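You operate a simulated robot arm through the tools that you are given. There is no shell and no other tool. Be economical: measure what you need, move in short steps, check, and stop when the job is done.

You are at the controls of a simulated two-armed robot. One attempt, no reset.

TASK
Shake samples F5 and C7 and rack them by code.
Fine: shake till no silt lies in them; each goes into the blue rack's hole with its own code; the other two stay unshaken in the blue carrier. Set down upright: what you pick out.

The check looks at the end state, three seconds after you hand in, the way a careful person would. Anything else that was tipped, shoved, dropped, spilled or broken makes it a failure.

THE ROBOT
Two 7-joint arms with two-finger parallel grippers on one trunk, on a base that drives. Base frame: it is fixed to the floor where the robot stands at the start and does not move with it; the origin is under the middle of the robot, x ahead of it, y to its left, z up. Readings come in mm, degrees, newtons and seconds.
The left shoulder is at the start at [20, 138, 1590], the right one opposite. Places, roughly: blue rack [500, 200, 900]. Payload 1.57 kg a hand.
The tool frame of a hand sits at the grasp point between the pads (the TCP): z along the fingers, y along the line on which they close. The tips reach 30 mm beyond it. Largest opening 80 mm; finger width 17, thickness 12; the body of the gripper, 40 by 82 mm, starts 80 mm behind the TCP.
Orientation is told as [roll, pitch, yaw] about the base's x, y, z axes, in that order, counted from this pose: with the fingers straight down and closing along the base's y, the tool's x points along the base's -x, its y along +y and its z along -z.

THE INTERFACE
- The arms move only by the tool servo_tool. It takes "left_targets", "right_targets" or both (then of equal length, played together; a hand with none holds still); each is a list of rows, each a list of 7 numbers: the opening, from 0 (shut) to 1 (fully open), then the shift along the tool's x, y, z in units of 25 mm (1.0 is 25 mm), then the turn, a rotation vector about the tool's x, y, z in units of 6 degrees (1.0 is 6 degrees). In form: [[hand, tx, ty, tz, wx, wy, wz], ...]. A call has 1 to 8 rows; each row shifts and turns the commanded pose from where the row before left it, along the tool's axes as they then stand. A call with a number of a shift or a turn outside -1 to 1 is refused whole. Each row takes 0.2 s and may step no farther than 50 mm and 8.6 degrees from the row before; otherwise, or with a gripper value out of range, the whole call is refused. A pose out of reach is approached as far as the arm can. The call stops where the force on the tool passes 90 N (or 10 N more than at its start, if that is more) or the arm is blocked; 0.2 s more then pass. The fingers move at their own pace (about 45 mm/s each) and stop on an object; they squeeze with about 25 N. The grip force told is the motor's: it shows also when the fingers shut on nothing. Time passes only in rows, and 0.2 s behind the last, so rows that do not move let the fingers close. The reply holds the time, the measured pose of the TCP, the force on the tool along the base axes, the opening and the grip force, in the units named above and with some noise, with the torque about the TCP (base axes, N m) and any sound that the robot's microphone picked up.
- Cameras (640 x 400 px; columns grow to the right, rows downward): "scene" is now at [156.1, 0.5, 1438.2]; the picture's right is [-0.28, -0.96, 0.00], its down [-0.83, 0.24, -0.51] and it looks along [0.49, -0.14, -0.86] (base axes); focal length 264 px, centre (320, 200). "left" rides on the left gripper at [72, 7, -122] in its tool frame; the picture's right is [-0.09, 1.00, 0.00], its down [-0.84, -0.08, -0.54] and it looks along [-0.54, -0.05, 0.84] (tool axes); focal length 238 px, centre (320, 200). "right" rides on the right gripper at [72, -7, -122] in its tool frame; the picture's right is [0.09, 1.00, 0.00], its down [-0.84, 0.08, -0.54] and it looks along [-0.54, 0.05, 0.84] (tool axes); focal length 238 px, centre (320, 200). There is no depth. A picture from a camera that has moved, and an enlarged one, comes with that camera's place and axes in the base frame and with its lens. The place of the scene camera against the robot may be out by one fixed shift of up to 25 mm in any direction.
- snapshot(camera): a new picture of that camera. No time passes.
- lift_body(by): slides the trunk up (or, below 0, down) by that many mm; the arms and the scene camera ride with it, the base frame stays. It gives what a move gives, with no picture.
- drive_base(legs): drives the robot by 1 to 6 legs, each [ahead, left, turn to the left] in mm, mm and degrees, along the robot's own axes; the way and the turn of a leg run together, so that a leg with both is an arc; at most 1500 mm and 180 degrees a leg. The arms and the cameras ride along, it lands a little off, and it stops where it bumps. It gives what a move gives.
- turn_head(pan, tilt): turns the head with the scene camera to pan (to the left, within 60 degrees either way) and tilt (down, from -29 to 69), counted from straight ahead of the robot. It gives what a move gives.
- inspect(camera, box): a new picture of the part [left, top, right, bottom] of that camera's present view, enlarged. No time passes.
- hand_in(): hands the job in; it is judged then, once.

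Go step by step. Nothing tells you exact positions but the pictures and the camera data: compare them with the known pose of the tool, close in by small moves and look again before you grip or let go. The budget is 120 turns and 108 pictures, counting those below and the enlarged ones. Unless the task says otherwise, let go and move clear before handing in, and close with one line.

The tools are called after "Request:" by a JSON object that holds its "fn" and its "kwargs". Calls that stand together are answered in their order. servo_tool: Moves the arms, as the interface text tells. Its arguments: {"type":"object","properties":{"left_targets":{"type":"array","items":{"type":"array","items":{"type":"number"}}},"right_targets":{"type":"array","items":{"type":"array","items":{"type":"number"}}}},"required":[]} The other tools are called the same way: lift_body (by) slides the trunk up or down; drive_base (legs) drives the base; turn_head (pan, tilt) turns the head that bears the scene camera; snapshot (camera) takes a picture; inspect (camera, box) takes an enlarged picture of a part of a camera's view; hand_in () hands the job in.

At the start:

```text
clock: 0.0
left_eef_pos: [237.1, 44.4, 1214.5]
left_ee_rot: [0.0, 0.0, 0.0]
left_force: [0.0, -0.1, 0.0]
left_moment: [-0.03, 0.01, -0.02]
left_finger_gap: 80.1
left_grip_force: 0.0
right_eef_pos: [246.0, -161.1, 1190.0]
right_ee_rot: [0.0, 0.0, 0.0]
right_force: [0.1, 0.5, 0.0]
right_moment: [-0.02, -0.01, -0.02]
right_finger_gap: 79.9
right_grip_force: 0.0
trunk travel left (down, up): [-965.0, 275.0]
robot x, y, heading: [2.6, -3.4, 0.0]
head pan, tilt: [-16.4, 59.5]
```

scene: 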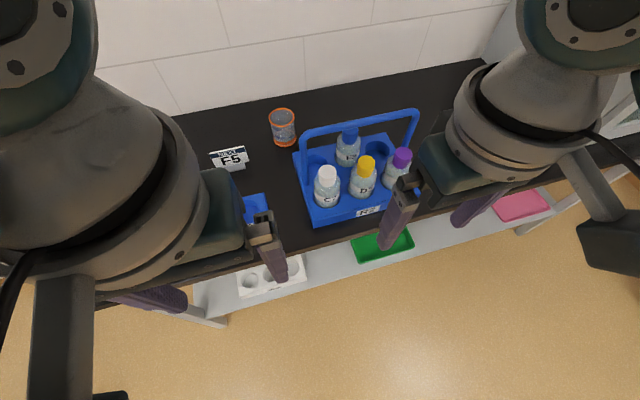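
right: 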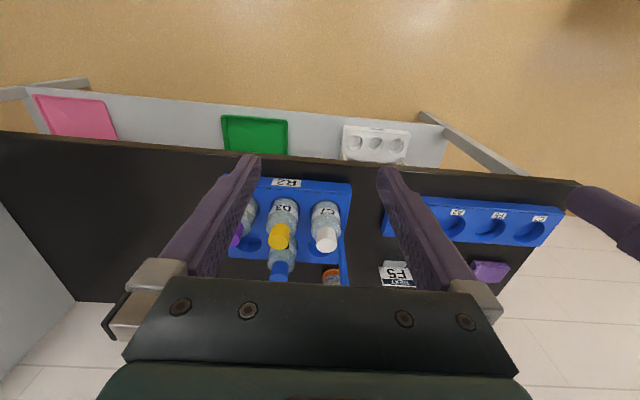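
left: 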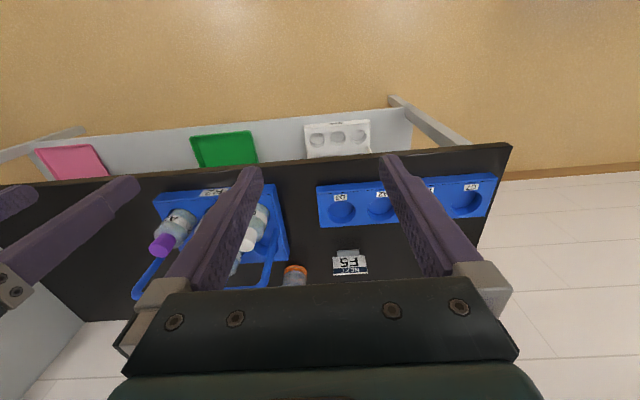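

I see a blue carrier with four bottles ahead, a blue rack to the left, and a loose cup-like object plus an F5 card. I'll enlarge the views to read the codes.

Request:
{"fn": "inspect", "kwargs": {"camera": "right", "box": [220, 160, 380, 290]}}

Request:
{"fn": "inspect", "kwargs": {"camera": "left", "box": [260, 150, 520, 300]}}

Request:
{"fn": "inspect", "kwargs": {"camera": "scene", "box": [190, 90, 440, 240]}}

Request:
{"fn": "inspect", "kwargs": {"camera": "left", "box": [100, 160, 300, 300]}}

```text
3.08 times, centred on (300, 225) of right
camera zoom: at [175.7, -169.4, 1311.3], right [-0.09, 1.0, 0.0], down [0.84, 0.08, 0.54], along [0.54, 0.05, -0.84], focal length 733 px, centre (382, 123)
```

zoom: 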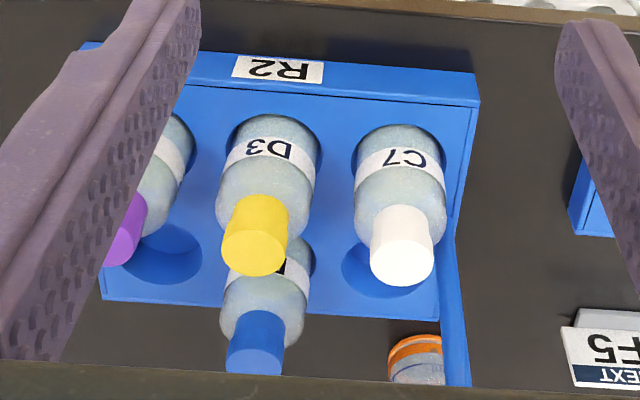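

```text
2.46 times, centred on (390, 225) of left
camera zoom: at [164.8, 50.1, 1336.5], right [0.09, 1.0, 0.0], down [0.84, -0.08, 0.54], along [0.54, -0.05, -0.84], focal length 587 px, centre (148, 138)
```

zoom: 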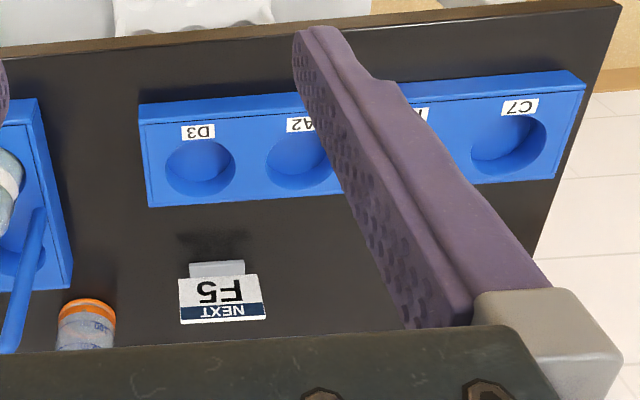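

```text
2.56 times, centred on (315, 165) of scene
camera zoom: at [156.1, 0.5, 1438.2], right [-0.28, -0.96, 0.0], down [-0.83, 0.24, -0.51], along [0.49, -0.14, -0.86], focal length 675 px, centre (333, 290)
```

zoom: 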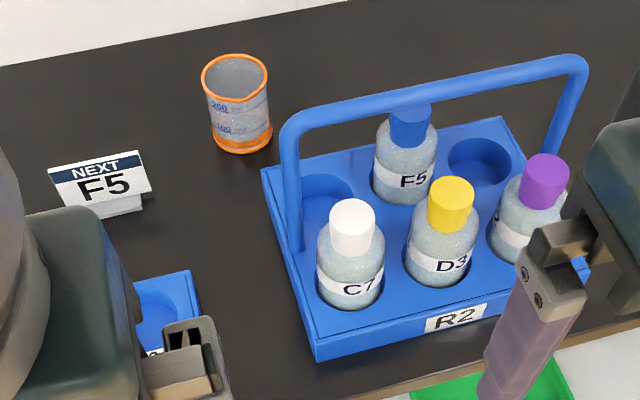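

```text
2.86 times, centred on (200, 230) of left
camera zoom: at [164.8, 50.1, 1336.5], right [0.09, 1.0, 0.0], down [0.84, -0.08, 0.54], along [0.54, -0.05, -0.84], focal length 681 px, centre (663, 114)
```

zoom: 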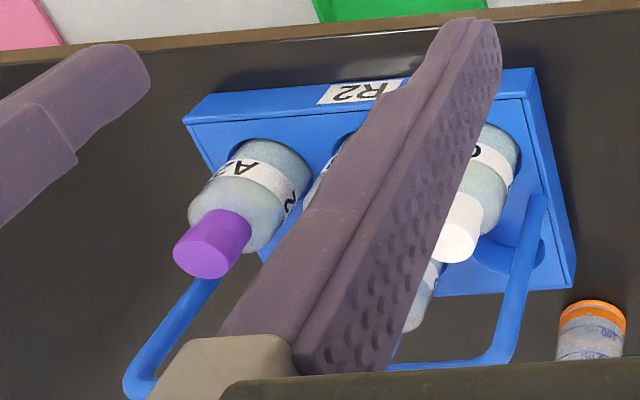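

C7 is at the carrier's front left (~[463,-131]) and F5 at the back middle (~[573,-215]) behind the handle. The rack holes run D3, A2, F5, C7 towards +y at x≈480. I'll lower the trunk for reach and look again.

Request:
{"fn": "lift_body", "kwargs": {"by": -250}}

Request:
{"fn": "snapshot", "kwargs": {"camera": "right"}}

Request:
{"fn": "snapshot", "kwargs": {"camera": "scene"}}

```text
clock: 2.6
left_eef_pos: [236.9, 43.9, 965.4]
left_ee_rot: [0.0, 0.1, 0.0]
left_force: [-0.3, 0.0, -0.4]
left_moment: [-0.04, -0.03, 0.02]
left_finger_gap: 80.0
left_grip_force: 0.1
right_eef_pos: [247.0, -161.3, 939.6]
right_ee_rot: [0.1, 0.1, 0.1]
right_force: [0.1, 0.0, 0.0]
right_moment: [0.0, 0.01, -0.03]
right_finger_gap: 79.9
right_grip_force: 0.1
trunk travel left (down, up): [-715.0, 525.0]
robot x, y, heading: [1.4, 0.8, 0.0]
head pan, tilt: [-16.4, 59.5]
```

```text
100 pictures are left
camera right: at [175.7, -169.4, 1061.3], right [-0.09, 1.0, 0.0], down [0.84, 0.08, 0.54], along [0.54, 0.05, -0.84], focal length 238 px, centre (320, 200)
```

right: 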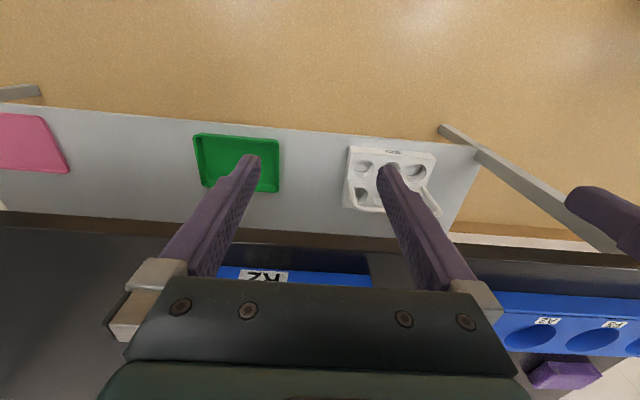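

```text
99 pictures are left
camera scene: at [156.1, 0.5, 1188.2], right [-0.28, -0.96, 0.0], down [-0.83, 0.24, -0.51], along [0.49, -0.14, -0.86], focal length 264 px, centre (320, 200)
```

scene: 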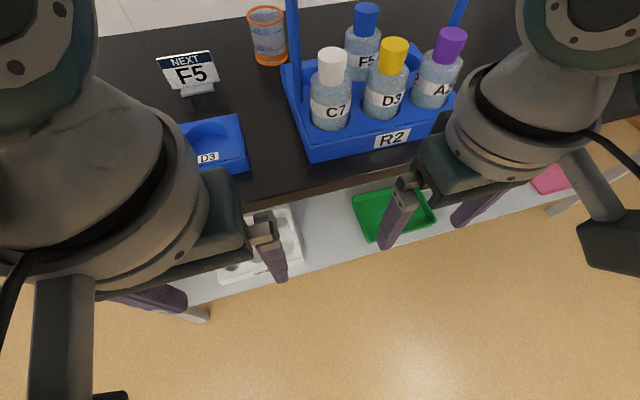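

Everything is as expected; the hands are now low in front of the table. I'll raise both hands and look with the head less tilted.

Request:
{"fn": "servo_tool", "kwargs": {"right_targets": [[1, 0, 0, -1, 0, 0, 0], [1, 0, 0, -1, 0, 0, 0], [1, 0, 0, -1, 0, 0, 0], [1, 0, 0, -1, 0, 0, 0], [1, 0, 0, -1, 0, 0, 0], [1, 0, 0, -1, 0, 0, 0], [1, 0, 0, -1, 0, 0, 0], [1, 0, 0, -1, 0, 0, 0]], "left_targets": [[1, 0, 0, -1, 0, 0, 0], [1, 0, 0, -1, 0, 0, 0], [1, 0, 0, -1, 0, 0, 0], [1, 0, 0, -1, 0, 0, 0], [1, 0, 0, -1, 0, 0, 0], [1, 0, 0, -1, 0, 0, 0], [1, 0, 0, -1, 0, 0, 0], [1, 0, 0, -1, 0, 0, 0]]}}

Request:
{"fn": "turn_head", "kwargs": {"pan": -16.4, "tilt": 35}}

Request:
{"fn": "snapshot", "kwargs": {"camera": "right"}}

Request:
{"fn": "snapshot", "kwargs": {"camera": "scene"}}

```text
clock: 3.3
left_eef_pos: [237.5, 95.5, 967.7]
left_ee_rot: [8.4, -0.2, -0.3]
left_force: [0.3, -0.9, -0.3]
left_moment: [0.0, -0.03, -0.01]
left_finger_gap: 80.1
left_grip_force: 0.0
left hand out of reach, approached as far as the arm can: row 1, 2, 3
right_eef_pos: [244.5, -159.1, 995.4]
right_ee_rot: [-0.1, -0.2, 0.0]
right_force: [-0.6, 0.0, -0.5]
right_moment: [-0.01, -0.02, -0.02]
right_finger_gap: 79.8
right_grip_force: 0.0
trunk travel left (down, up): [-715.0, 525.0]
robot x, y, heading: [0.9, 3.9, -0.1]
head pan, tilt: [-16.4, 59.5]
stopped in row 3 (left hand): the arm was blocked; the commanded pose is now the measured one
```

```text
clock: 4.2
left_eef_pos: [237.4, 93.5, 969.3]
left_ee_rot: [8.3, -0.3, -0.2]
left_force: [0.6, -0.4, -0.4]
left_moment: [0.0, 0.0, 0.0]
left_finger_gap: 80.1
left_grip_force: 0.1
right_eef_pos: [246.1, -159.5, 996.4]
right_ee_rot: [0.0, -0.3, 0.1]
right_force: [-0.4, 0.5, 0.1]
right_moment: [0.02, -0.01, 0.02]
right_finger_gap: 80.1
right_grip_force: 0.1
trunk travel left (down, up): [-715.0, 525.0]
robot x, y, heading: [2.0, -1.5, -0.0]
head pan, tilt: [-16.4, 35.0]
```

```text
98 pictures are left
camera right: at [174.3, -168.0, 1117.0], right [-0.09, 1.0, 0.0], down [0.83, 0.08, 0.54], along [0.54, 0.05, -0.84], focal length 238 px, centre (320, 200)
```

right: 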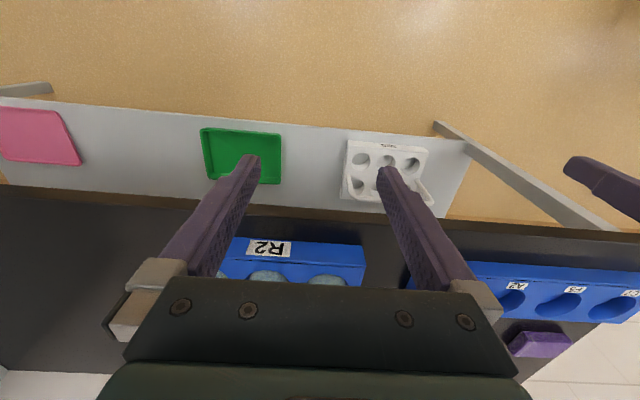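

```text
97 pictures are left
camera scene: at [176.1, -5.3, 1221.9], right [-0.28, -0.96, 0.0], down [-0.55, 0.16, -0.82], along [0.79, -0.23, -0.57], focal length 264 px, centre (320, 200)
```

scene: 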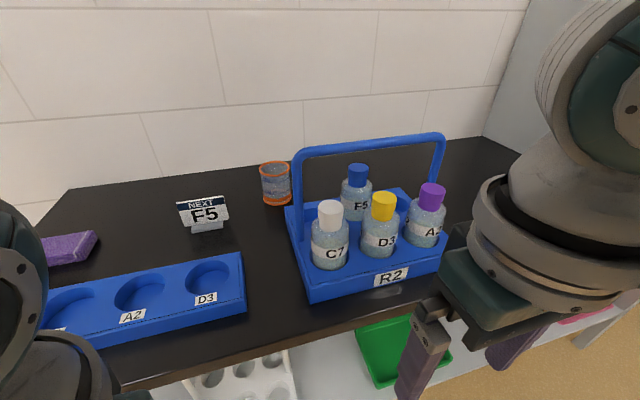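

The left arm is folded too close to rise straight up, so raising must go with reaching forward. I'll bring the right hand forward and up and look at C7.

Request:
{"fn": "servo_tool", "kwargs": {"right_targets": [[1, -0.6, 0, -1, 0, 0, 0], [1, -0.6, 0, -1, 0, 0, 0], [1, -0.6, 0, -1, 0, 0, 0], [1, -0.6, 0, -1, 0, 0, 0], [1, -0.8, 0, -0.5, 0, 0, 0]]}}

Request:
{"fn": "snapshot", "kwargs": {"camera": "right"}}

```text
clock: 5.4
left_eef_pos: [237.5, 94.5, 969.3]
left_ee_rot: [8.3, -0.2, -0.3]
left_force: [0.5, -0.9, -1.2]
left_moment: [0.01, 0.01, 0.02]
left_finger_gap: 80.1
left_grip_force: 0.2
right_eef_pos: [327.1, -158.5, 1110.2]
right_ee_rot: [0.0, -0.1, 0.1]
right_force: [-0.2, -0.1, 0.4]
right_moment: [-0.03, 0.03, 0.0]
right_finger_gap: 79.8
right_grip_force: 0.0
trunk travel left (down, up): [-715.0, 525.0]
robot x, y, heading: [-4.2, -0.8, 0.1]
head pan, tilt: [-16.4, 35.0]
```

```text
96 pictures are left
camera right: at [255.9, -166.5, 1230.5], right [-0.09, 1.0, 0.0], down [0.84, 0.08, 0.54], along [0.54, 0.05, -0.84], focal length 238 px, centre (320, 200)
```

right: 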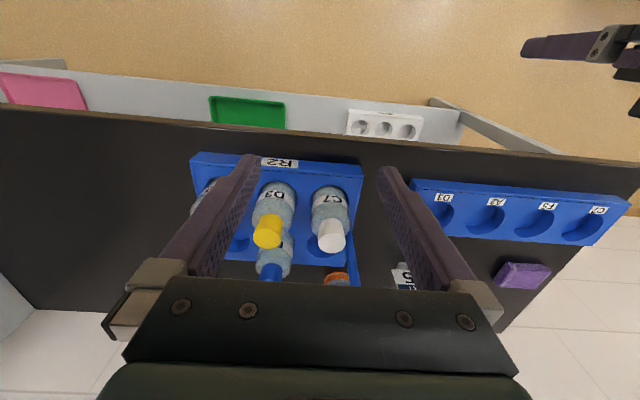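

C7's cap is roughly at x 465–480, y −130, z 985–1000. I'll move over, still high, and look again.

Request:
{"fn": "servo_tool", "kwargs": {"right_targets": [[1, -1, 0.25, 0, 0, 0, 0], [1, -1, 0.25, 0, 0, 0, 0], [1, -1, 0.25, 0, 0, 0, 0], [1, -1, 0.25, 0, 0, 0, 0], [1, -0.8, 0.1, 0, 0, 0, 0]]}}

Request:
{"fn": "snapshot", "kwargs": {"camera": "right"}}

Request:
{"fn": "snapshot", "kwargs": {"camera": "scene"}}

```text
clock: 6.6
left_eef_pos: [237.4, 93.9, 968.3]
left_ee_rot: [8.3, -0.2, -0.3]
left_force: [0.1, -0.1, 0.0]
left_moment: [0.01, -0.03, -0.02]
left_finger_gap: 80.4
left_grip_force: 0.1
right_eef_pos: [448.0, -130.7, 1107.2]
right_ee_rot: [0.1, -0.2, 0.3]
right_force: [-0.3, 0.4, 0.7]
right_moment: [0.02, -0.01, -0.01]
right_finger_gap: 79.8
right_grip_force: 0.1
trunk travel left (down, up): [-715.0, 525.0]
robot x, y, heading: [1.1, -0.8, 0.1]
head pan, tilt: [-16.4, 35.0]
```

```text
95 pictures are left
camera right: at [376.1, -137.6, 1228.6], right [-0.09, 1.0, 0.0], down [0.83, 0.08, 0.54], along [0.54, 0.05, -0.84], focal length 238 px, centre (320, 200)
```

right: 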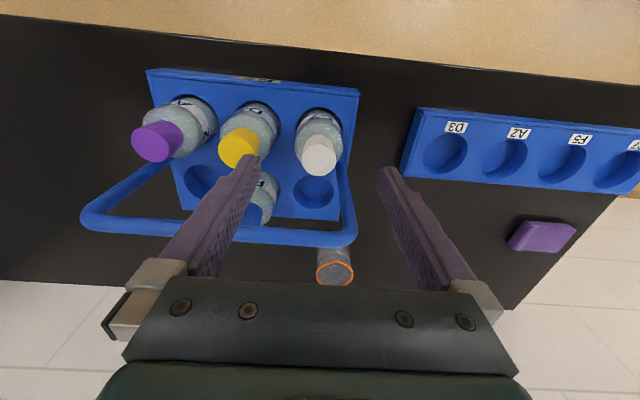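

```text
94 pictures are left
camera scene: at [176.2, -5.3, 1221.9], right [-0.28, -0.96, 0.0], down [-0.55, 0.16, -0.82], along [0.79, -0.23, -0.57], focal length 264 px, centre (320, 200)
```

scene: 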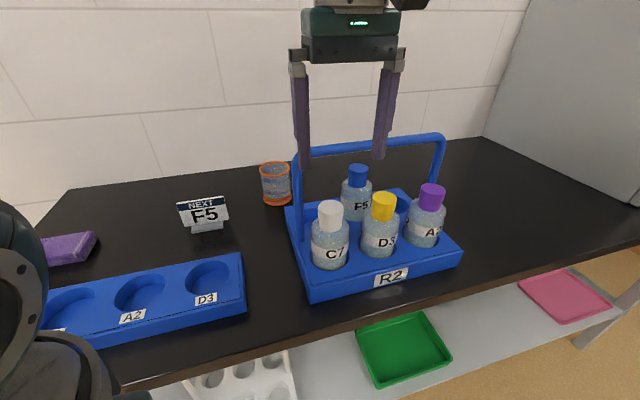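

C7's cap top triangulates to about [476,-126,986] and the handle bar to x≈525, z≈1055. I'll check the gripper's shape for a protruding camera, since F5 stands right behind that bar.

Request:
{"fn": "turn_head", "kwargs": {"pan": -16.4, "tilt": 18}}

Request:
{"fn": "snapshot", "kwargs": {"camera": "scene"}}

Request:
{"fn": "inspect", "kwargs": {"camera": "right", "box": [120, 60, 360, 260]}}

```text
clock: 7.4
left_eef_pos: [236.7, 93.8, 968.0]
left_ee_rot: [8.2, -0.2, -0.3]
left_force: [0.5, -0.6, 0.0]
left_moment: [0.05, 0.02, 0.02]
left_finger_gap: 80.2
left_grip_force: 0.1
right_eef_pos: [447.3, -130.7, 1107.1]
right_ee_rot: [0.1, -0.3, 0.1]
right_force: [0.9, 0.0, -0.1]
right_moment: [0.02, -0.02, 0.02]
right_finger_gap: 80.0
right_grip_force: 0.1
trunk travel left (down, up): [-715.0, 525.0]
robot x, y, heading: [0.9, 0.6, -0.1]
head pan, tilt: [-16.4, 18.0]
```

```text
93 pictures are left
camera scene: at [181.2, -6.8, 1249.0], right [-0.28, -0.96, 0.0], down [-0.3, 0.09, -0.95], along [0.91, -0.27, -0.31], focal length 264 px, centre (320, 200)
```

scene: 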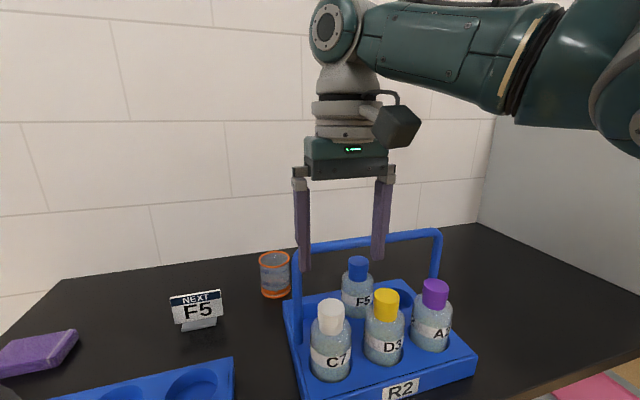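

```text
2.00 times, centred on (240, 160) of right
camera zoom: at [375.7, -137.6, 1228.7], right [-0.09, 1.0, 0.0], down [0.83, 0.08, 0.54], along [0.54, 0.05, -0.84], focal length 477 px, centre (480, 280)
```

zoom: 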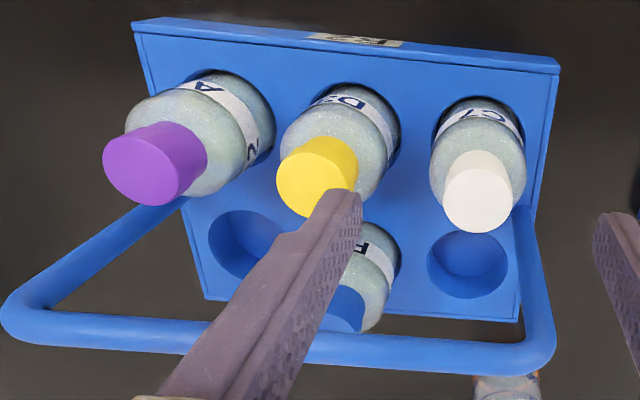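

The wrist camera has a housing (~50 mm) that would meet the handle bar with a straight low grip on F5, and reach is limited. I'll check the floor space ahead of the base to see if I can drive closer.

Request:
{"fn": "turn_head", "kwargs": {"pan": 30, "tilt": 69}}

Request:
{"fn": "snapshot", "kwargs": {"camera": "scene"}}

Request:
{"fn": "snapshot", "kwargs": {"camera": "left"}}

```text
clock: 8.6
left_eef_pos: [236.8, 93.5, 967.8]
left_ee_rot: [8.3, -0.2, -0.3]
left_force: [0.0, 1.1, -0.6]
left_moment: [0.0, 0.03, -0.01]
left_finger_gap: 79.9
left_grip_force: 0.1
right_eef_pos: [446.3, -129.4, 1108.0]
right_ee_rot: [0.1, -0.1, 0.1]
right_force: [-0.4, -0.6, -0.2]
right_moment: [0.01, -0.04, -0.02]
right_finger_gap: 80.1
right_grip_force: 0.0
trunk travel left (down, up): [-715.0, 525.0]
robot x, y, heading: [-0.1, 0.7, 0.0]
head pan, tilt: [30.0, 68.8]
```

```text
91 pictures are left
camera scene: at [140.2, 47.5, 1178.3], right [0.5, -0.87, 0.0], down [-0.81, -0.47, -0.36], along [0.31, 0.18, -0.93], focal length 264 px, centre (320, 200)
```

scene: 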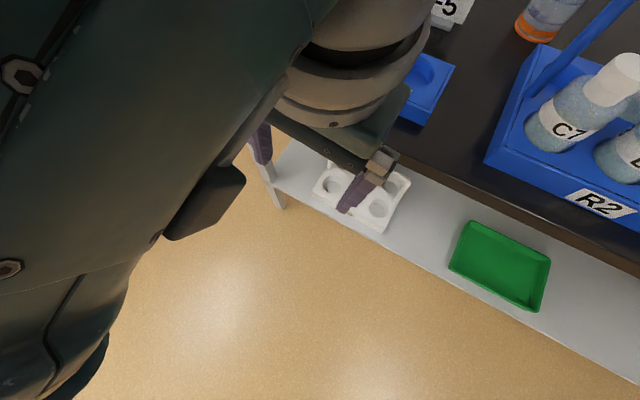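

```text
90 pictures are left
camera left: at [163.9, 83.7, 1089.1], right [0.1, 0.98, 0.14], down [0.83, -0.16, 0.53], along [0.54, 0.07, -0.84], focal length 238 px, centre (320, 200)
```

left: 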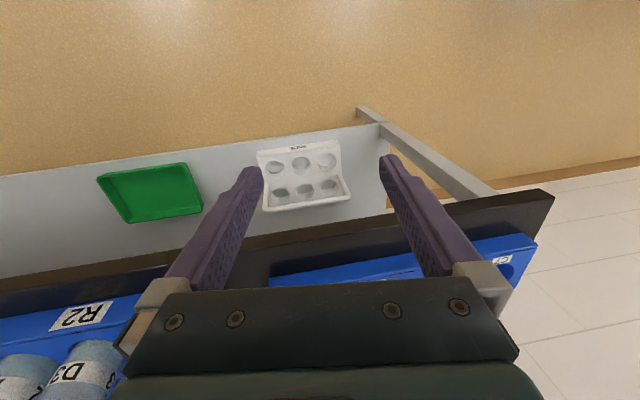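

The floor looks free and the base isn't near the shelf, so I'll pull the right hand back and drive 150 mm ahead in two legs.

Request:
{"fn": "servo_tool", "kwargs": {"right_targets": [[1, 1, 0, 0, 0, 0, 0], [1, 1, 0, 0, 0, 0, 0], [1, 1, 0, -0.5, 0, 0, 0], [1, 1, 0, -0.5, 0, 0, 0], [1, 1, 0, 0, 0, 0, 0]]}}

Request:
{"fn": "drive_base", "kwargs": {"legs": [[75, 0, 0], [75, 0, 0]]}}

Request:
{"fn": "turn_head", "kwargs": {"pan": -20, "tilt": 40}}

Request:
{"fn": "snapshot", "kwargs": {"camera": "scene"}}

```text
clock: 9.8
left_eef_pos: [237.6, 95.0, 968.3]
left_ee_rot: [8.3, -0.2, -0.3]
left_force: [-0.5, 0.0, -0.5]
left_moment: [0.02, -0.01, 0.03]
left_finger_gap: 79.9
left_grip_force: 0.1
right_eef_pos: [320.0, -132.3, 1130.5]
right_ee_rot: [0.0, -0.1, 0.0]
right_force: [0.0, -0.1, 0.5]
right_moment: [-0.01, -0.02, 0.01]
right_finger_gap: 80.1
right_grip_force: 0.1
trunk travel left (down, up): [-715.0, 525.0]
robot x, y, heading: [-1.2, -0.8, -0.0]
head pan, tilt: [30.0, 68.8]
```

```text
clock: 11.4
left_eef_pos: [386.2, 94.5, 968.1]
left_ee_rot: [8.3, -0.2, -0.4]
left_force: [-0.2, -0.7, -0.2]
left_moment: [0.0, -0.03, 0.01]
left_finger_gap: 79.9
left_grip_force: 0.1
right_eef_pos: [469.1, -131.2, 1130.7]
right_ee_rot: [0.0, -0.3, 0.2]
right_force: [0.1, 0.1, 0.6]
right_moment: [-0.02, -0.02, 0.03]
right_finger_gap: 80.1
right_grip_force: 0.1
trunk travel left (down, up): [-715.0, 525.0]
robot x, y, heading: [147.8, -3.4, 0.3]
head pan, tilt: [30.0, 68.8]
```

```text
clock: 12.6
left_eef_pos: [386.6, 96.1, 968.8]
left_ee_rot: [8.4, -0.1, -0.4]
left_force: [0.0, -0.1, 0.3]
left_moment: [0.01, 0.0, 0.01]
left_finger_gap: 80.1
left_grip_force: 0.1
right_eef_pos: [470.0, -131.5, 1130.5]
right_ee_rot: [0.0, -0.2, 0.1]
right_force: [0.1, -0.3, 0.3]
right_moment: [-0.03, 0.03, -0.02]
right_finger_gap: 80.3
right_grip_force: 0.0
trunk travel left (down, up): [-715.0, 525.0]
robot x, y, heading: [148.2, -0.8, 0.0]
head pan, tilt: [-20.0, 40.0]
```

```text
89 pictures are left
camera scene: at [320.3, -9.2, 1214.3], right [-0.34, -0.94, 0.0], down [-0.6, 0.22, -0.77], along [0.72, -0.26, -0.64], focal length 264 px, centre (320, 200)
```

scene: 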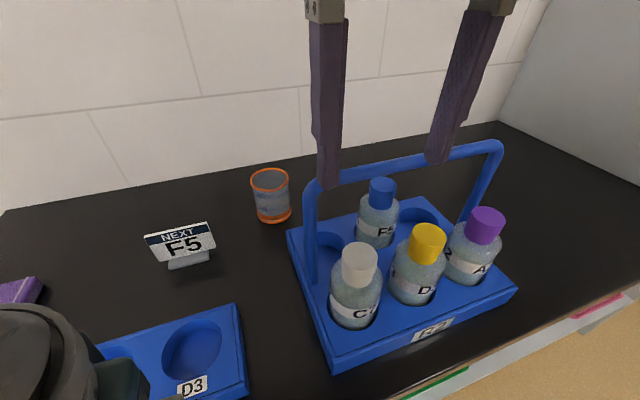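

The drive went well with nothing disturbed. I'll centre over C7 and descend partway, then check.

Request:
{"fn": "servo_tool", "kwargs": {"right_targets": [[1, -0.24, 0.16, 0, 0, 0, 0], [1, 0, 0, 1, 0, 0, 0], [1, 0, 0, 1, 0, 0, 0], [1, 0, 0, 1, 0, 0, 0], [1, 0, 0, 1, 0, 0, 0]]}}

Request:
{"fn": "snapshot", "kwargs": {"camera": "right"}}

Request:
{"fn": "snapshot", "kwargs": {"camera": "scene"}}

```text
clock: 13.8
left_eef_pos: [386.0, 95.7, 967.7]
left_ee_rot: [8.4, 0.0, -0.3]
left_force: [1.0, 0.0, -0.1]
left_moment: [-0.01, -0.01, 0.03]
left_finger_gap: 80.0
left_grip_force: 0.0
right_eef_pos: [475.8, -128.3, 1027.5]
right_ee_rot: [0.0, -0.2, 0.2]
right_force: [-0.5, 0.5, -0.4]
right_moment: [-0.02, -0.03, -0.01]
right_finger_gap: 80.1
right_grip_force: 0.0
trunk travel left (down, up): [-715.0, 525.0]
robot x, y, heading: [152.1, -0.5, 0.0]
head pan, tilt: [-20.0, 40.0]
```

```text
88 pictures are left
camera right: at [404.2, -136.0, 1148.1], right [-0.1, 1.0, 0.0], down [0.83, 0.08, 0.54], along [0.54, 0.05, -0.84], focal length 238 px, centre (320, 200)
```

right: 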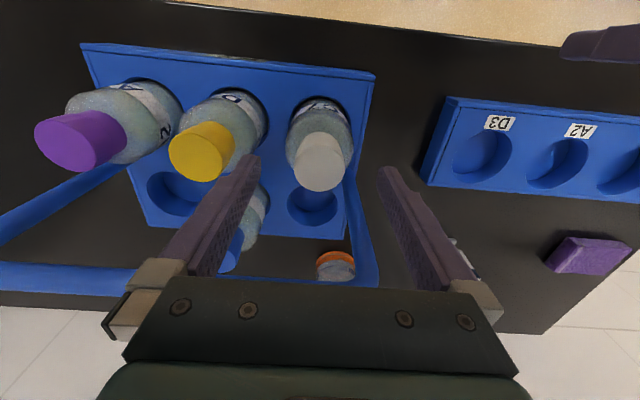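

```text
87 pictures are left
camera scene: at [320.3, -9.3, 1214.4], right [-0.34, -0.94, 0.0], down [-0.6, 0.22, -0.77], along [0.72, -0.26, -0.64], focal length 264 px, centre (320, 200)
```

scene: 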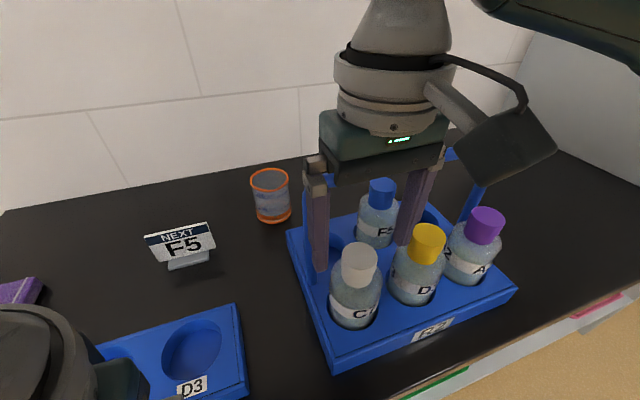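

C7 centre refines to about [482,-129]. To keep the wrist flange clear of the handle bar I'll tilt the hand 12° toward me, then descend partway.

Request:
{"fn": "servo_tool", "kwargs": {"right_targets": [[1, -0.24, -0.04, 0, 0, 0, 0], [1, 0, 0, 0, 0, -1, 0], [1, 0, 0, 0, 0, -1, 0], [1, 0.208, 0, 0.978, 0, 0, 0], [1, 0.208, 0, 0.978, 0, 0, 0]]}}

Request:
{"fn": "snapshot", "kwargs": {"camera": "right"}}

Request:
{"fn": "snapshot", "kwargs": {"camera": "scene"}}

```text
clock: 15.0
left_eef_pos: [385.9, 96.0, 968.1]
left_ee_rot: [8.4, -0.2, -0.4]
left_force: [0.1, -0.1, 0.8]
left_moment: [0.01, 0.0, 0.03]
left_finger_gap: 79.9
left_grip_force: 0.0
right_eef_pos: [483.3, -129.7, 979.7]
right_ee_rot: [-0.1, -12.1, 0.2]
right_force: [0.0, 0.9, 0.1]
right_moment: [0.02, -0.03, -0.01]
right_finger_gap: 79.9
right_grip_force: 0.0
trunk travel left (down, up): [-715.0, 525.0]
robot x, y, heading: [148.3, -3.2, 0.1]
head pan, tilt: [-20.0, 40.0]
```

```text
86 pictures are left
camera right: at [387.5, -136.6, 1083.2], right [-0.09, 1.0, -0.02], down [0.7, 0.08, 0.71], along [0.7, 0.05, -0.71], focal length 238 px, centre (320, 200)
```

right: 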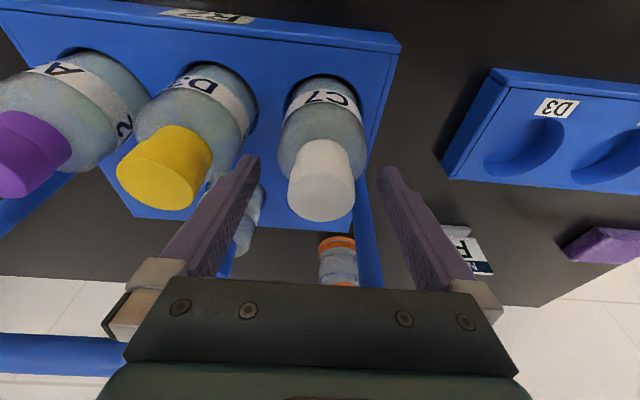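

```text
85 pictures are left
camera scene: at [320.3, -9.3, 1214.4], right [-0.34, -0.94, 0.0], down [-0.6, 0.22, -0.77], along [0.72, -0.26, -0.64], focal length 264 px, centre (320, 200)
```

scene: 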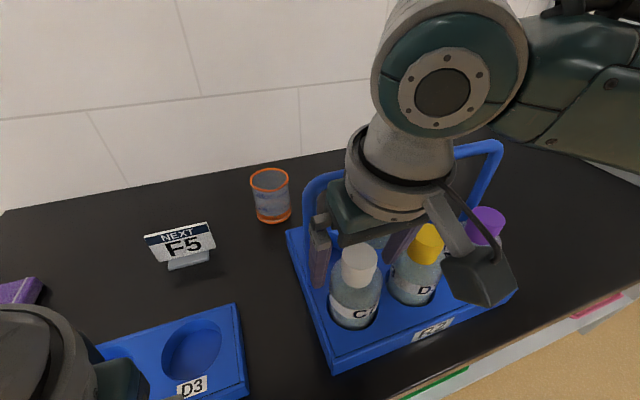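

Fingers are centred around C7. I'll descend the remaining ~48 mm and check before closing.

Request:
{"fn": "servo_tool", "kwargs": {"right_targets": [[1, 0.25, 0, 0.978, 0, 0, 0], [1, 0.22, 0, 0.9, 0, 0, 0]]}}

Request:
{"fn": "snapshot", "kwargs": {"camera": "right"}}

Request:
{"fn": "snapshot", "kwargs": {"camera": "scene"}}

```text
clock: 15.6
left_eef_pos: [387.1, 95.2, 968.1]
left_ee_rot: [8.4, -0.2, -0.3]
left_force: [-0.4, 0.2, 0.5]
left_moment: [0.01, 0.01, 0.02]
left_finger_gap: 80.2
left_grip_force: 0.1
right_eef_pos: [480.0, -127.9, 931.6]
right_ee_rot: [-0.1, -12.2, 0.1]
right_force: [0.9, -0.2, 0.2]
right_moment: [0.03, 0.02, 0.02]
right_finger_gap: 80.2
right_grip_force: 0.0
trunk travel left (down, up): [-715.0, 525.0]
robot x, y, heading: [146.0, -0.8, -0.0]
head pan, tilt: [-20.0, 40.0]
```

```text
84 pictures are left
camera right: at [384.8, -135.6, 1035.2], right [-0.09, 1.0, -0.02], down [0.7, 0.08, 0.71], along [0.7, 0.05, -0.71], focal length 238 px, centre (320, 200)
```

right: 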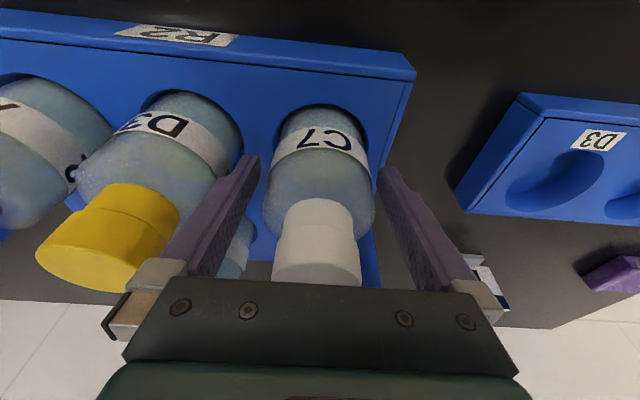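

```text
83 pictures are left
camera scene: at [320.3, -9.3, 1214.4], right [-0.34, -0.94, 0.0], down [-0.6, 0.22, -0.77], along [0.72, -0.26, -0.64], focal length 264 px, centre (320, 200)
```

scene: 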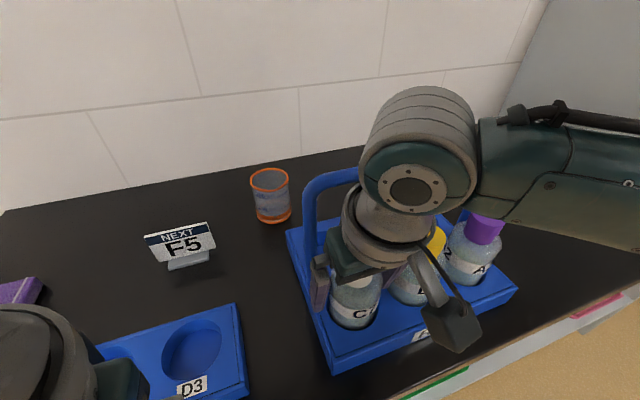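

C7 sits between the fingers and nothing is touching. Closing.

Request:
{"fn": "servo_tool", "kwargs": {"right_targets": [[0, 0, 0, 0, 0, 0, 0], [0, 0, 0, 0, 0, 0, 0], [0, 0, 0, 0, 0, 0, 0], [0, 0, 0, 0, 0, 0, 0]]}}

Request:
{"fn": "inspect", "kwargs": {"camera": "right", "box": [100, 60, 500, 310]}}

```text
clock: 16.6
left_eef_pos: [385.2, 95.1, 967.3]
left_ee_rot: [8.4, -0.2, -0.4]
left_force: [-0.7, 0.9, -0.4]
left_moment: [-0.01, -0.01, 0.02]
left_finger_gap: 80.1
left_grip_force: 0.0
right_eef_pos: [479.0, -127.8, 932.0]
right_ee_rot: [0.0, -12.1, 0.1]
right_force: [0.1, 0.2, -0.1]
right_moment: [0.0, -0.01, -0.01]
right_finger_gap: 59.3
right_grip_force: 24.9
trunk travel left (down, up): [-715.0, 525.0]
robot x, y, heading: [146.6, -1.7, -0.0]
head pan, tilt: [-20.0, 40.0]
```

```text
1.60 times, centred on (300, 185) of right
camera zoom: at [384.5, -135.5, 1035.3], right [-0.09, 1.0, -0.02], down [0.7, 0.08, 0.71], along [0.7, 0.05, -0.71], focal length 381 px, centre (352, 224)
```

zoom: 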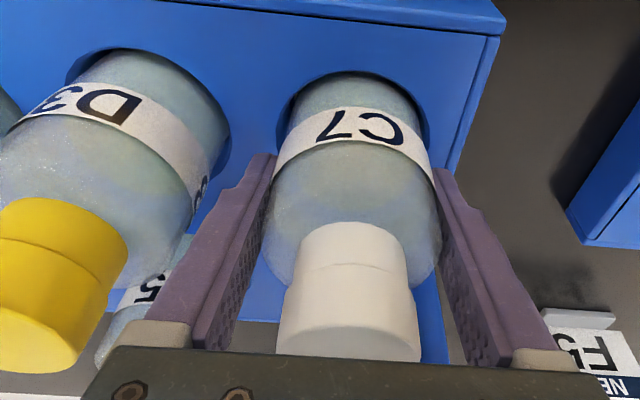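

Gripped at 59 mm. I'll lift C7 straight up 150 mm and look.

Request:
{"fn": "servo_tool", "kwargs": {"right_targets": [[0, -0.208, 0, -0.978, 0, 0, 0], [0, -0.208, 0, -0.978, 0, 0, 0], [0, -0.208, 0, -0.978, 0, 0, 0], [0, -0.208, 0, -0.978, 0, 0, 0], [0, -0.208, 0, -0.978, 0, 0, 0], [0, -0.208, 0, -0.978, 0, 0, 0]]}}

Request:
{"fn": "snapshot", "kwargs": {"camera": "scene"}}

```text
clock: 18.0
left_eef_pos: [385.3, 96.1, 968.6]
left_ee_rot: [8.4, -0.1, -0.3]
left_force: [0.0, -0.9, 0.3]
left_moment: [0.0, 0.02, 0.01]
left_finger_gap: 80.0
left_grip_force: 0.0
right_eef_pos: [483.4, -129.2, 1081.2]
right_ee_rot: [0.0, -12.2, 0.1]
right_force: [0.1, 0.9, -3.4]
right_moment: [-0.01, -0.01, 0.0]
right_finger_gap: 59.5
right_grip_force: 24.9
trunk travel left (down, up): [-715.0, 525.0]
robot x, y, heading: [149.0, -0.4, 0.0]
head pan, tilt: [-20.0, 40.0]
```

```text
81 pictures are left
camera scene: at [320.2, -9.3, 1214.3], right [-0.34, -0.94, 0.0], down [-0.6, 0.22, -0.77], along [0.72, -0.26, -0.64], focal length 264 px, centre (320, 200)
```

scene: 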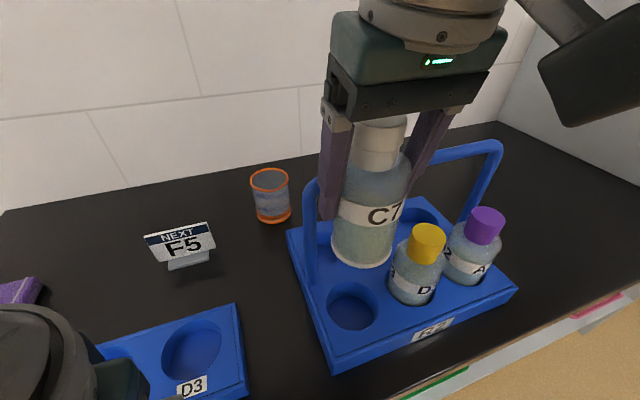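

C7 is lifted clear. I'll check the silt, and pull back toward the robot into open space for shaking.

Request:
{"fn": "inspect", "kwargs": {"camera": "scene", "box": [310, 110, 430, 280]}}

Request:
{"fn": "servo_tool", "kwargs": {"right_targets": [[0, 0.8, 0, -1, 0, 0, 0], [0, 0.8, 0, -1, 0, 0, 0], [0, 0.9, 0, -0.2, 0, 0, 0]]}}

Request:
{"fn": "snapshot", "kwargs": {"camera": "scene"}}

```text
2.35 times, centred on (370, 195) of scene
camera zoom: at [320.2, -9.3, 1214.3], right [-0.34, -0.94, 0.0], down [-0.6, 0.22, -0.77], along [0.72, -0.26, -0.64], focal length 621 px, centre (202, 212)
```

zoom: 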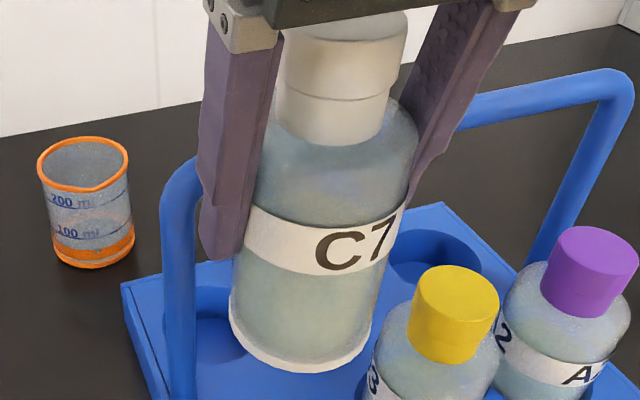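

```text
clock: 18.8
left_eef_pos: [385.7, 95.8, 967.4]
left_ee_rot: [8.5, -0.2, -0.3]
left_force: [0.0, -0.2, -0.7]
left_moment: [0.01, -0.03, 0.02]
left_finger_gap: 80.1
left_grip_force: 0.1
right_eef_pos: [408.9, -130.3, 1121.0]
right_ee_rot: [0.0, -12.1, 0.0]
right_force: [-0.2, -0.8, -3.0]
right_moment: [0.0, 0.01, 0.03]
right_finger_gap: 59.6
right_grip_force: 25.3
trunk travel left (down, up): [-715.0, 525.0]
robot x, y, heading: [144.4, -3.3, 0.4]
head pan, tilt: [-20.0, 40.0]
```

```text
79 pictures are left
camera scene: at [320.2, -9.3, 1214.3], right [-0.34, -0.94, 0.0], down [-0.6, 0.22, -0.77], along [0.72, -0.26, -0.64], focal length 264 px, centre (320, 200)
```

scene: 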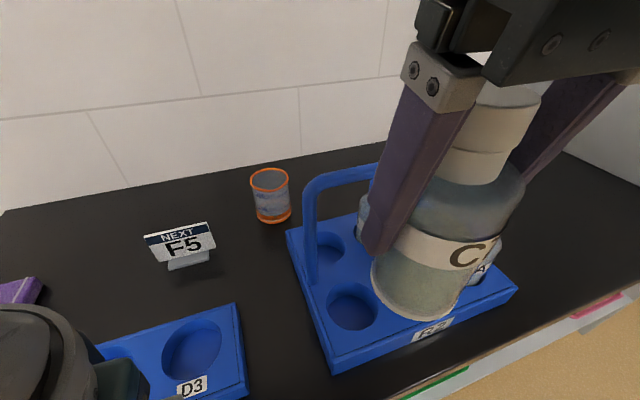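

A pale band lies at the bottom — that's the silt. I'll shake with quick reversals up/down and sideways.

Request:
{"fn": "servo_tool", "kwargs": {"right_targets": [[0, 0, 0.5, -1, 0, 0, 0], [0, 0, -0.5, 1, 0, 0, 0], [0, 0, 0.5, -1, 0, 0, 0], [0, 0, -0.5, 1, 0, 0, 0], [0, 0, 0.5, -1, 0, 0, 0], [0, 0, -0.5, 1, 0, 0, 0], [0, 0, 0.5, -1, 0, 0, 0], [0, 0, -0.5, 1, 0, 0, 0]]}}

Request:
{"fn": "inspect", "kwargs": {"camera": "scene", "box": [340, 160, 540, 330]}}

```text
clock: 20.6
left_eef_pos: [386.0, 95.8, 966.9]
left_ee_rot: [8.5, -0.3, -0.3]
left_force: [-0.2, -0.4, 0.2]
left_moment: [0.0, -0.02, -0.01]
left_finger_gap: 80.0
left_grip_force: 0.1
right_eef_pos: [407.2, -131.4, 1121.5]
right_ee_rot: [0.0, -12.2, 0.2]
right_force: [0.2, -0.7, -2.8]
right_moment: [0.03, 0.0, 0.01]
right_finger_gap: 59.3
right_grip_force: 25.4
trunk travel left (down, up): [-715.0, 525.0]
robot x, y, heading: [147.6, -0.0, 0.1]
head pan, tilt: [-20.0, 40.0]
```

```text
2.35 times, centred on (440, 245) of scene
camera zoom: at [320.2, -9.3, 1214.4], right [-0.34, -0.94, 0.0], down [-0.6, 0.22, -0.77], along [0.72, -0.26, -0.64], focal length 621 px, centre (38, 94)
```

zoom: 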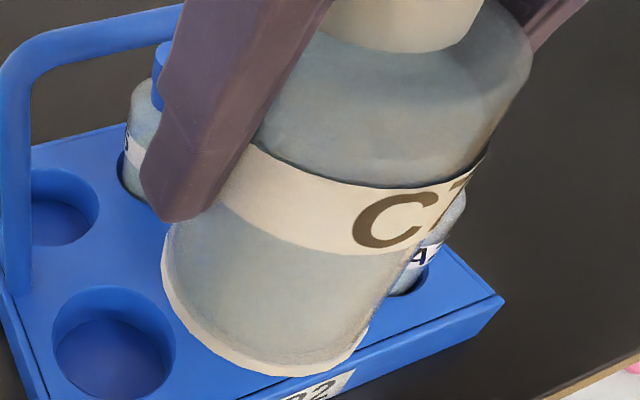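

The pale band is still there, so I'll shake harder with larger strokes and rocking.

Request:
{"fn": "servo_tool", "kwargs": {"right_targets": [[0, 0.4, 0.8, -1, 1, 0, 0], [0, -0.4, -0.8, 1, -1, 0, 0], [0, 0.4, 0.8, -1, 1, 0, 0], [0, -0.4, -0.8, 1, -1, 0, 0], [0, 0.4, 0.8, -1, 1, 0, 0], [0, -0.4, -0.8, 1, -1, 0, 0], [0, 0.4, 0.8, -1, 1, 0, 0], [0, -0.4, -0.8, 1, -1, 0, 0]]}}

Request:
{"fn": "servo_tool", "kwargs": {"right_targets": [[0, 0.4, 0.8, -1, 1, 0, 0], [0, -0.4, -0.8, 1, -1, 0, 0], [0, 0.4, 0.8, -1, 1, 0, 0], [0, -0.4, -0.8, 1, -1, 0, 0], [0, 0.4, 0.8, -1, 1, 0, 0], [0, -0.4, -0.8, 1, -1, 0, 0], [0, 0.4, 0.8, -1, 1, 0, 0], [0, -0.4, -0.8, 1, -1, 0, 0]]}}

Request:
{"fn": "inspect", "kwargs": {"camera": "scene", "box": [340, 160, 540, 330]}}

```text
clock: 22.4
left_eef_pos: [386.0, 96.0, 967.4]
left_ee_rot: [8.3, -0.2, -0.2]
left_force: [-0.7, 0.2, -0.3]
left_moment: [-0.01, 0.03, 0.01]
left_finger_gap: 80.1
left_grip_force: 0.1
right_eef_pos: [407.5, -138.1, 1130.3]
right_ee_rot: [0.0, -12.2, 0.2]
right_force: [-0.6, -1.0, -2.0]
right_moment: [-0.02, 0.0, -0.01]
right_finger_gap: 59.4
right_grip_force: 25.0
trunk travel left (down, up): [-715.0, 525.0]
robot x, y, heading: [148.4, -2.7, 0.1]
head pan, tilt: [-20.0, 40.0]
```

```text
clock: 24.2
left_eef_pos: [386.2, 95.4, 968.6]
left_ee_rot: [8.3, -0.1, -0.3]
left_force: [-0.6, -0.6, 0.6]
left_moment: [0.01, 0.0, 0.03]
left_finger_gap: 79.9
left_grip_force: 0.1
right_eef_pos: [404.1, -150.0, 1141.7]
right_ee_rot: [0.0, -12.1, 0.2]
right_force: [0.4, -0.7, -2.0]
right_moment: [-0.03, 0.02, -0.01]
right_finger_gap: 59.2
right_grip_force: 25.2
trunk travel left (down, up): [-715.0, 525.0]
robot x, y, heading: [147.2, -1.3, 0.1]
head pan, tilt: [-20.0, 40.0]
```

```text
2.35 times, centred on (440, 245) of scene
camera zoom: at [320.2, -9.2, 1214.4], right [-0.34, -0.94, 0.0], down [-0.6, 0.22, -0.77], along [0.72, -0.26, -0.64], focal length 621 px, centre (38, 94)
```

zoom: 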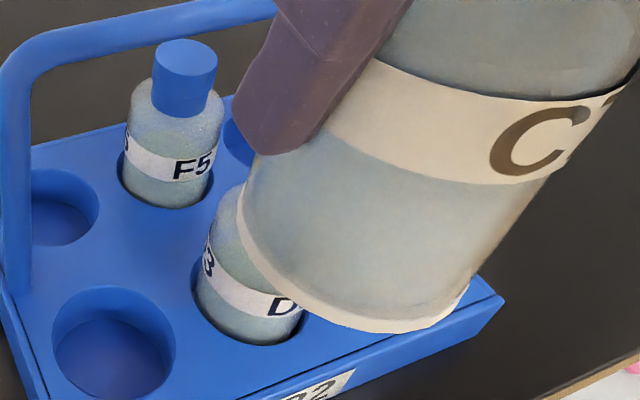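

The band is still visible; I'll enlarge it to see whether it is sediment or the bottle's base.

Request:
{"fn": "inspect", "kwargs": {"camera": "scene", "box": [400, 200, 500, 275]}}

Request:
{"fn": "snapshot", "kwargs": {"camera": "scene"}}

Request:
{"fn": "snapshot", "kwargs": {"camera": "left"}}

```text
5.33 times, centred on (450, 238) of scene
camera zoom: at [320.2, -9.2, 1214.4], right [-0.34, -0.94, 0.0], down [-0.6, 0.22, -0.77], along [0.72, -0.26, -0.64], focal length 1407 px, centre (-373, 0)
```

zoom: 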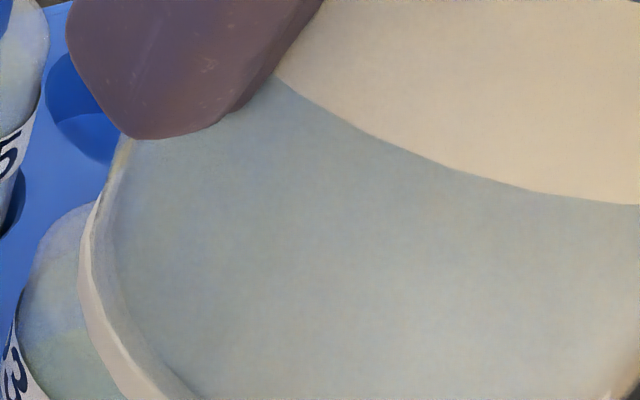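

```text
75 pictures are left
camera scene: at [320.2, -9.2, 1214.4], right [-0.34, -0.94, 0.0], down [-0.6, 0.22, -0.77], along [0.72, -0.26, -0.64], focal length 264 px, centre (320, 200)
```

scene: 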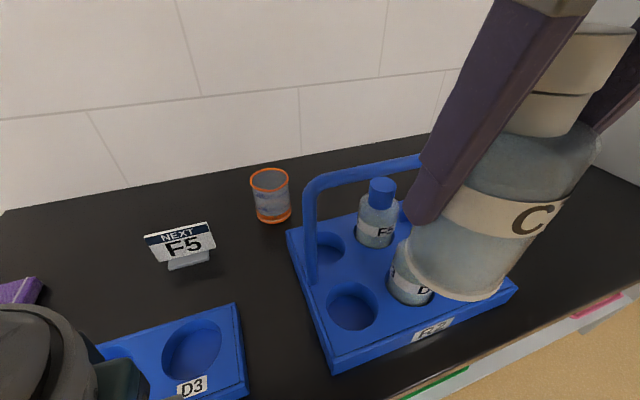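

```text
74 pictures are left
camera left: at [312.5, 84.8, 1088.8], right [0.1, 0.98, 0.15], down [0.83, -0.16, 0.53], along [0.54, 0.07, -0.84], focal length 238 px, centre (320, 200)
```

left: 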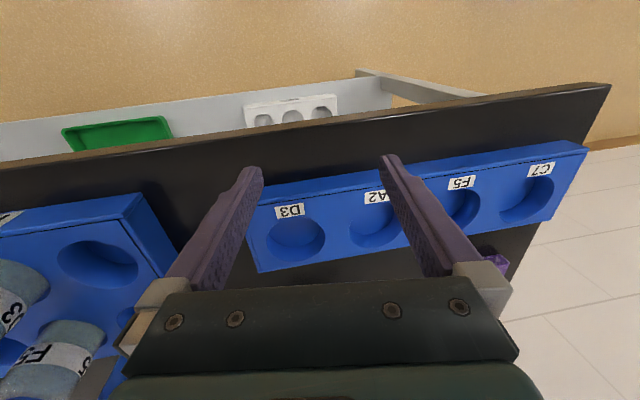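

To judge the silt I need a side view, so I'll raise the bottle to the head camera's height and further away.

Request:
{"fn": "servo_tool", "kwargs": {"right_targets": [[0, -0.8, 0, -0.7, 0, 0, 0], [0, -0.9, 0.1, -0.7, 0, 0, 0], [0, -0.9, 0.1, -0.7, 0, 0, 0], [0, -0.9, 0.1, -0.7, 0, 0, 0], [0, -0.9, 0.1, -0.7, 0, 0, 0]]}}

Request:
{"fn": "turn_head", "kwargs": {"pan": -35, "tilt": 5}}

Request:
{"fn": "snapshot", "kwargs": {"camera": "scene"}}

```text
clock: 25.6
left_eef_pos: [385.5, 96.4, 967.7]
left_ee_rot: [8.6, -0.2, -0.1]
left_force: [-0.1, 0.5, -0.8]
left_moment: [0.0, 0.01, 0.01]
left_finger_gap: 80.0
left_grip_force: 0.0
right_eef_pos: [480.1, -139.8, 1212.3]
right_ee_rot: [-2.7, -5.7, 1.0]
right_force: [-0.1, 0.8, -2.5]
right_moment: [-0.01, -0.01, 0.03]
right_finger_gap: 59.3
right_grip_force: 24.9
trunk travel left (down, up): [-715.0, 525.0]
robot x, y, heading: [149.4, 1.7, -0.1]
head pan, tilt: [-20.0, 40.0]
stopped in row 5 (right hand): the arm was blocked; the commanded pose is now the measured one
```

```text
clock: 26.6
left_eef_pos: [386.4, 96.3, 967.7]
left_ee_rot: [8.5, -0.2, -0.2]
left_force: [0.8, -0.3, 0.7]
left_moment: [0.01, 0.0, 0.03]
left_finger_gap: 80.0
left_grip_force: 0.1
right_eef_pos: [480.1, -139.5, 1211.9]
right_ee_rot: [-2.5, -5.9, 1.0]
right_force: [0.0, -0.8, -3.1]
right_moment: [0.02, 0.0, 0.01]
right_finger_gap: 59.6
right_grip_force: 25.0
trunk travel left (down, up): [-715.0, 525.0]
robot x, y, heading: [148.8, -0.2, 0.3]
head pan, tilt: [-35.0, 5.0]
```

```text
73 pictures are left
camera scene: at [315.6, -32.8, 1270.0], right [-0.57, -0.82, 0.0], down [-0.07, 0.05, -1.0], along [0.82, -0.57, -0.09], focal length 264 px, centre (320, 200)
```

scene: 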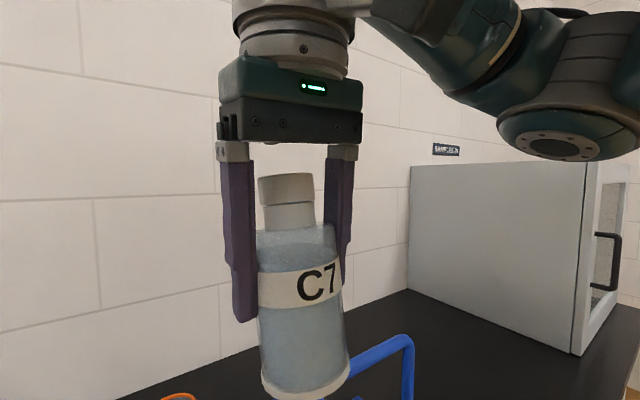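

Request:
{"fn": "inspect", "kwargs": {"camera": "scene", "box": [220, 210, 400, 400]}}

```text
2.11 times, centred on (310, 305) of scene
camera zoom: at [315.6, -32.8, 1270.0], right [-0.57, -0.82, 0.0], down [-0.07, 0.05, -1.0], along [0.82, -0.57, -0.09], focal length 555 px, centre (341, -21)
```

zoom: 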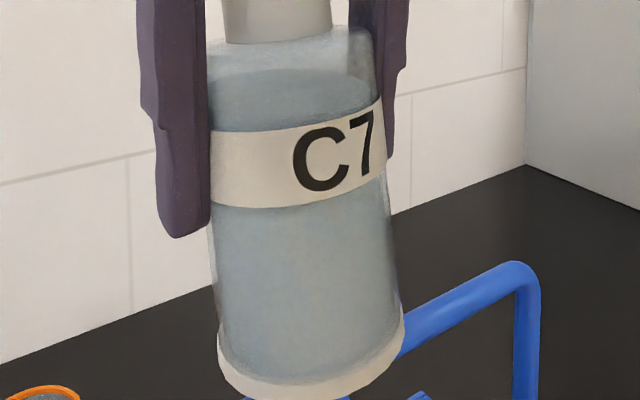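

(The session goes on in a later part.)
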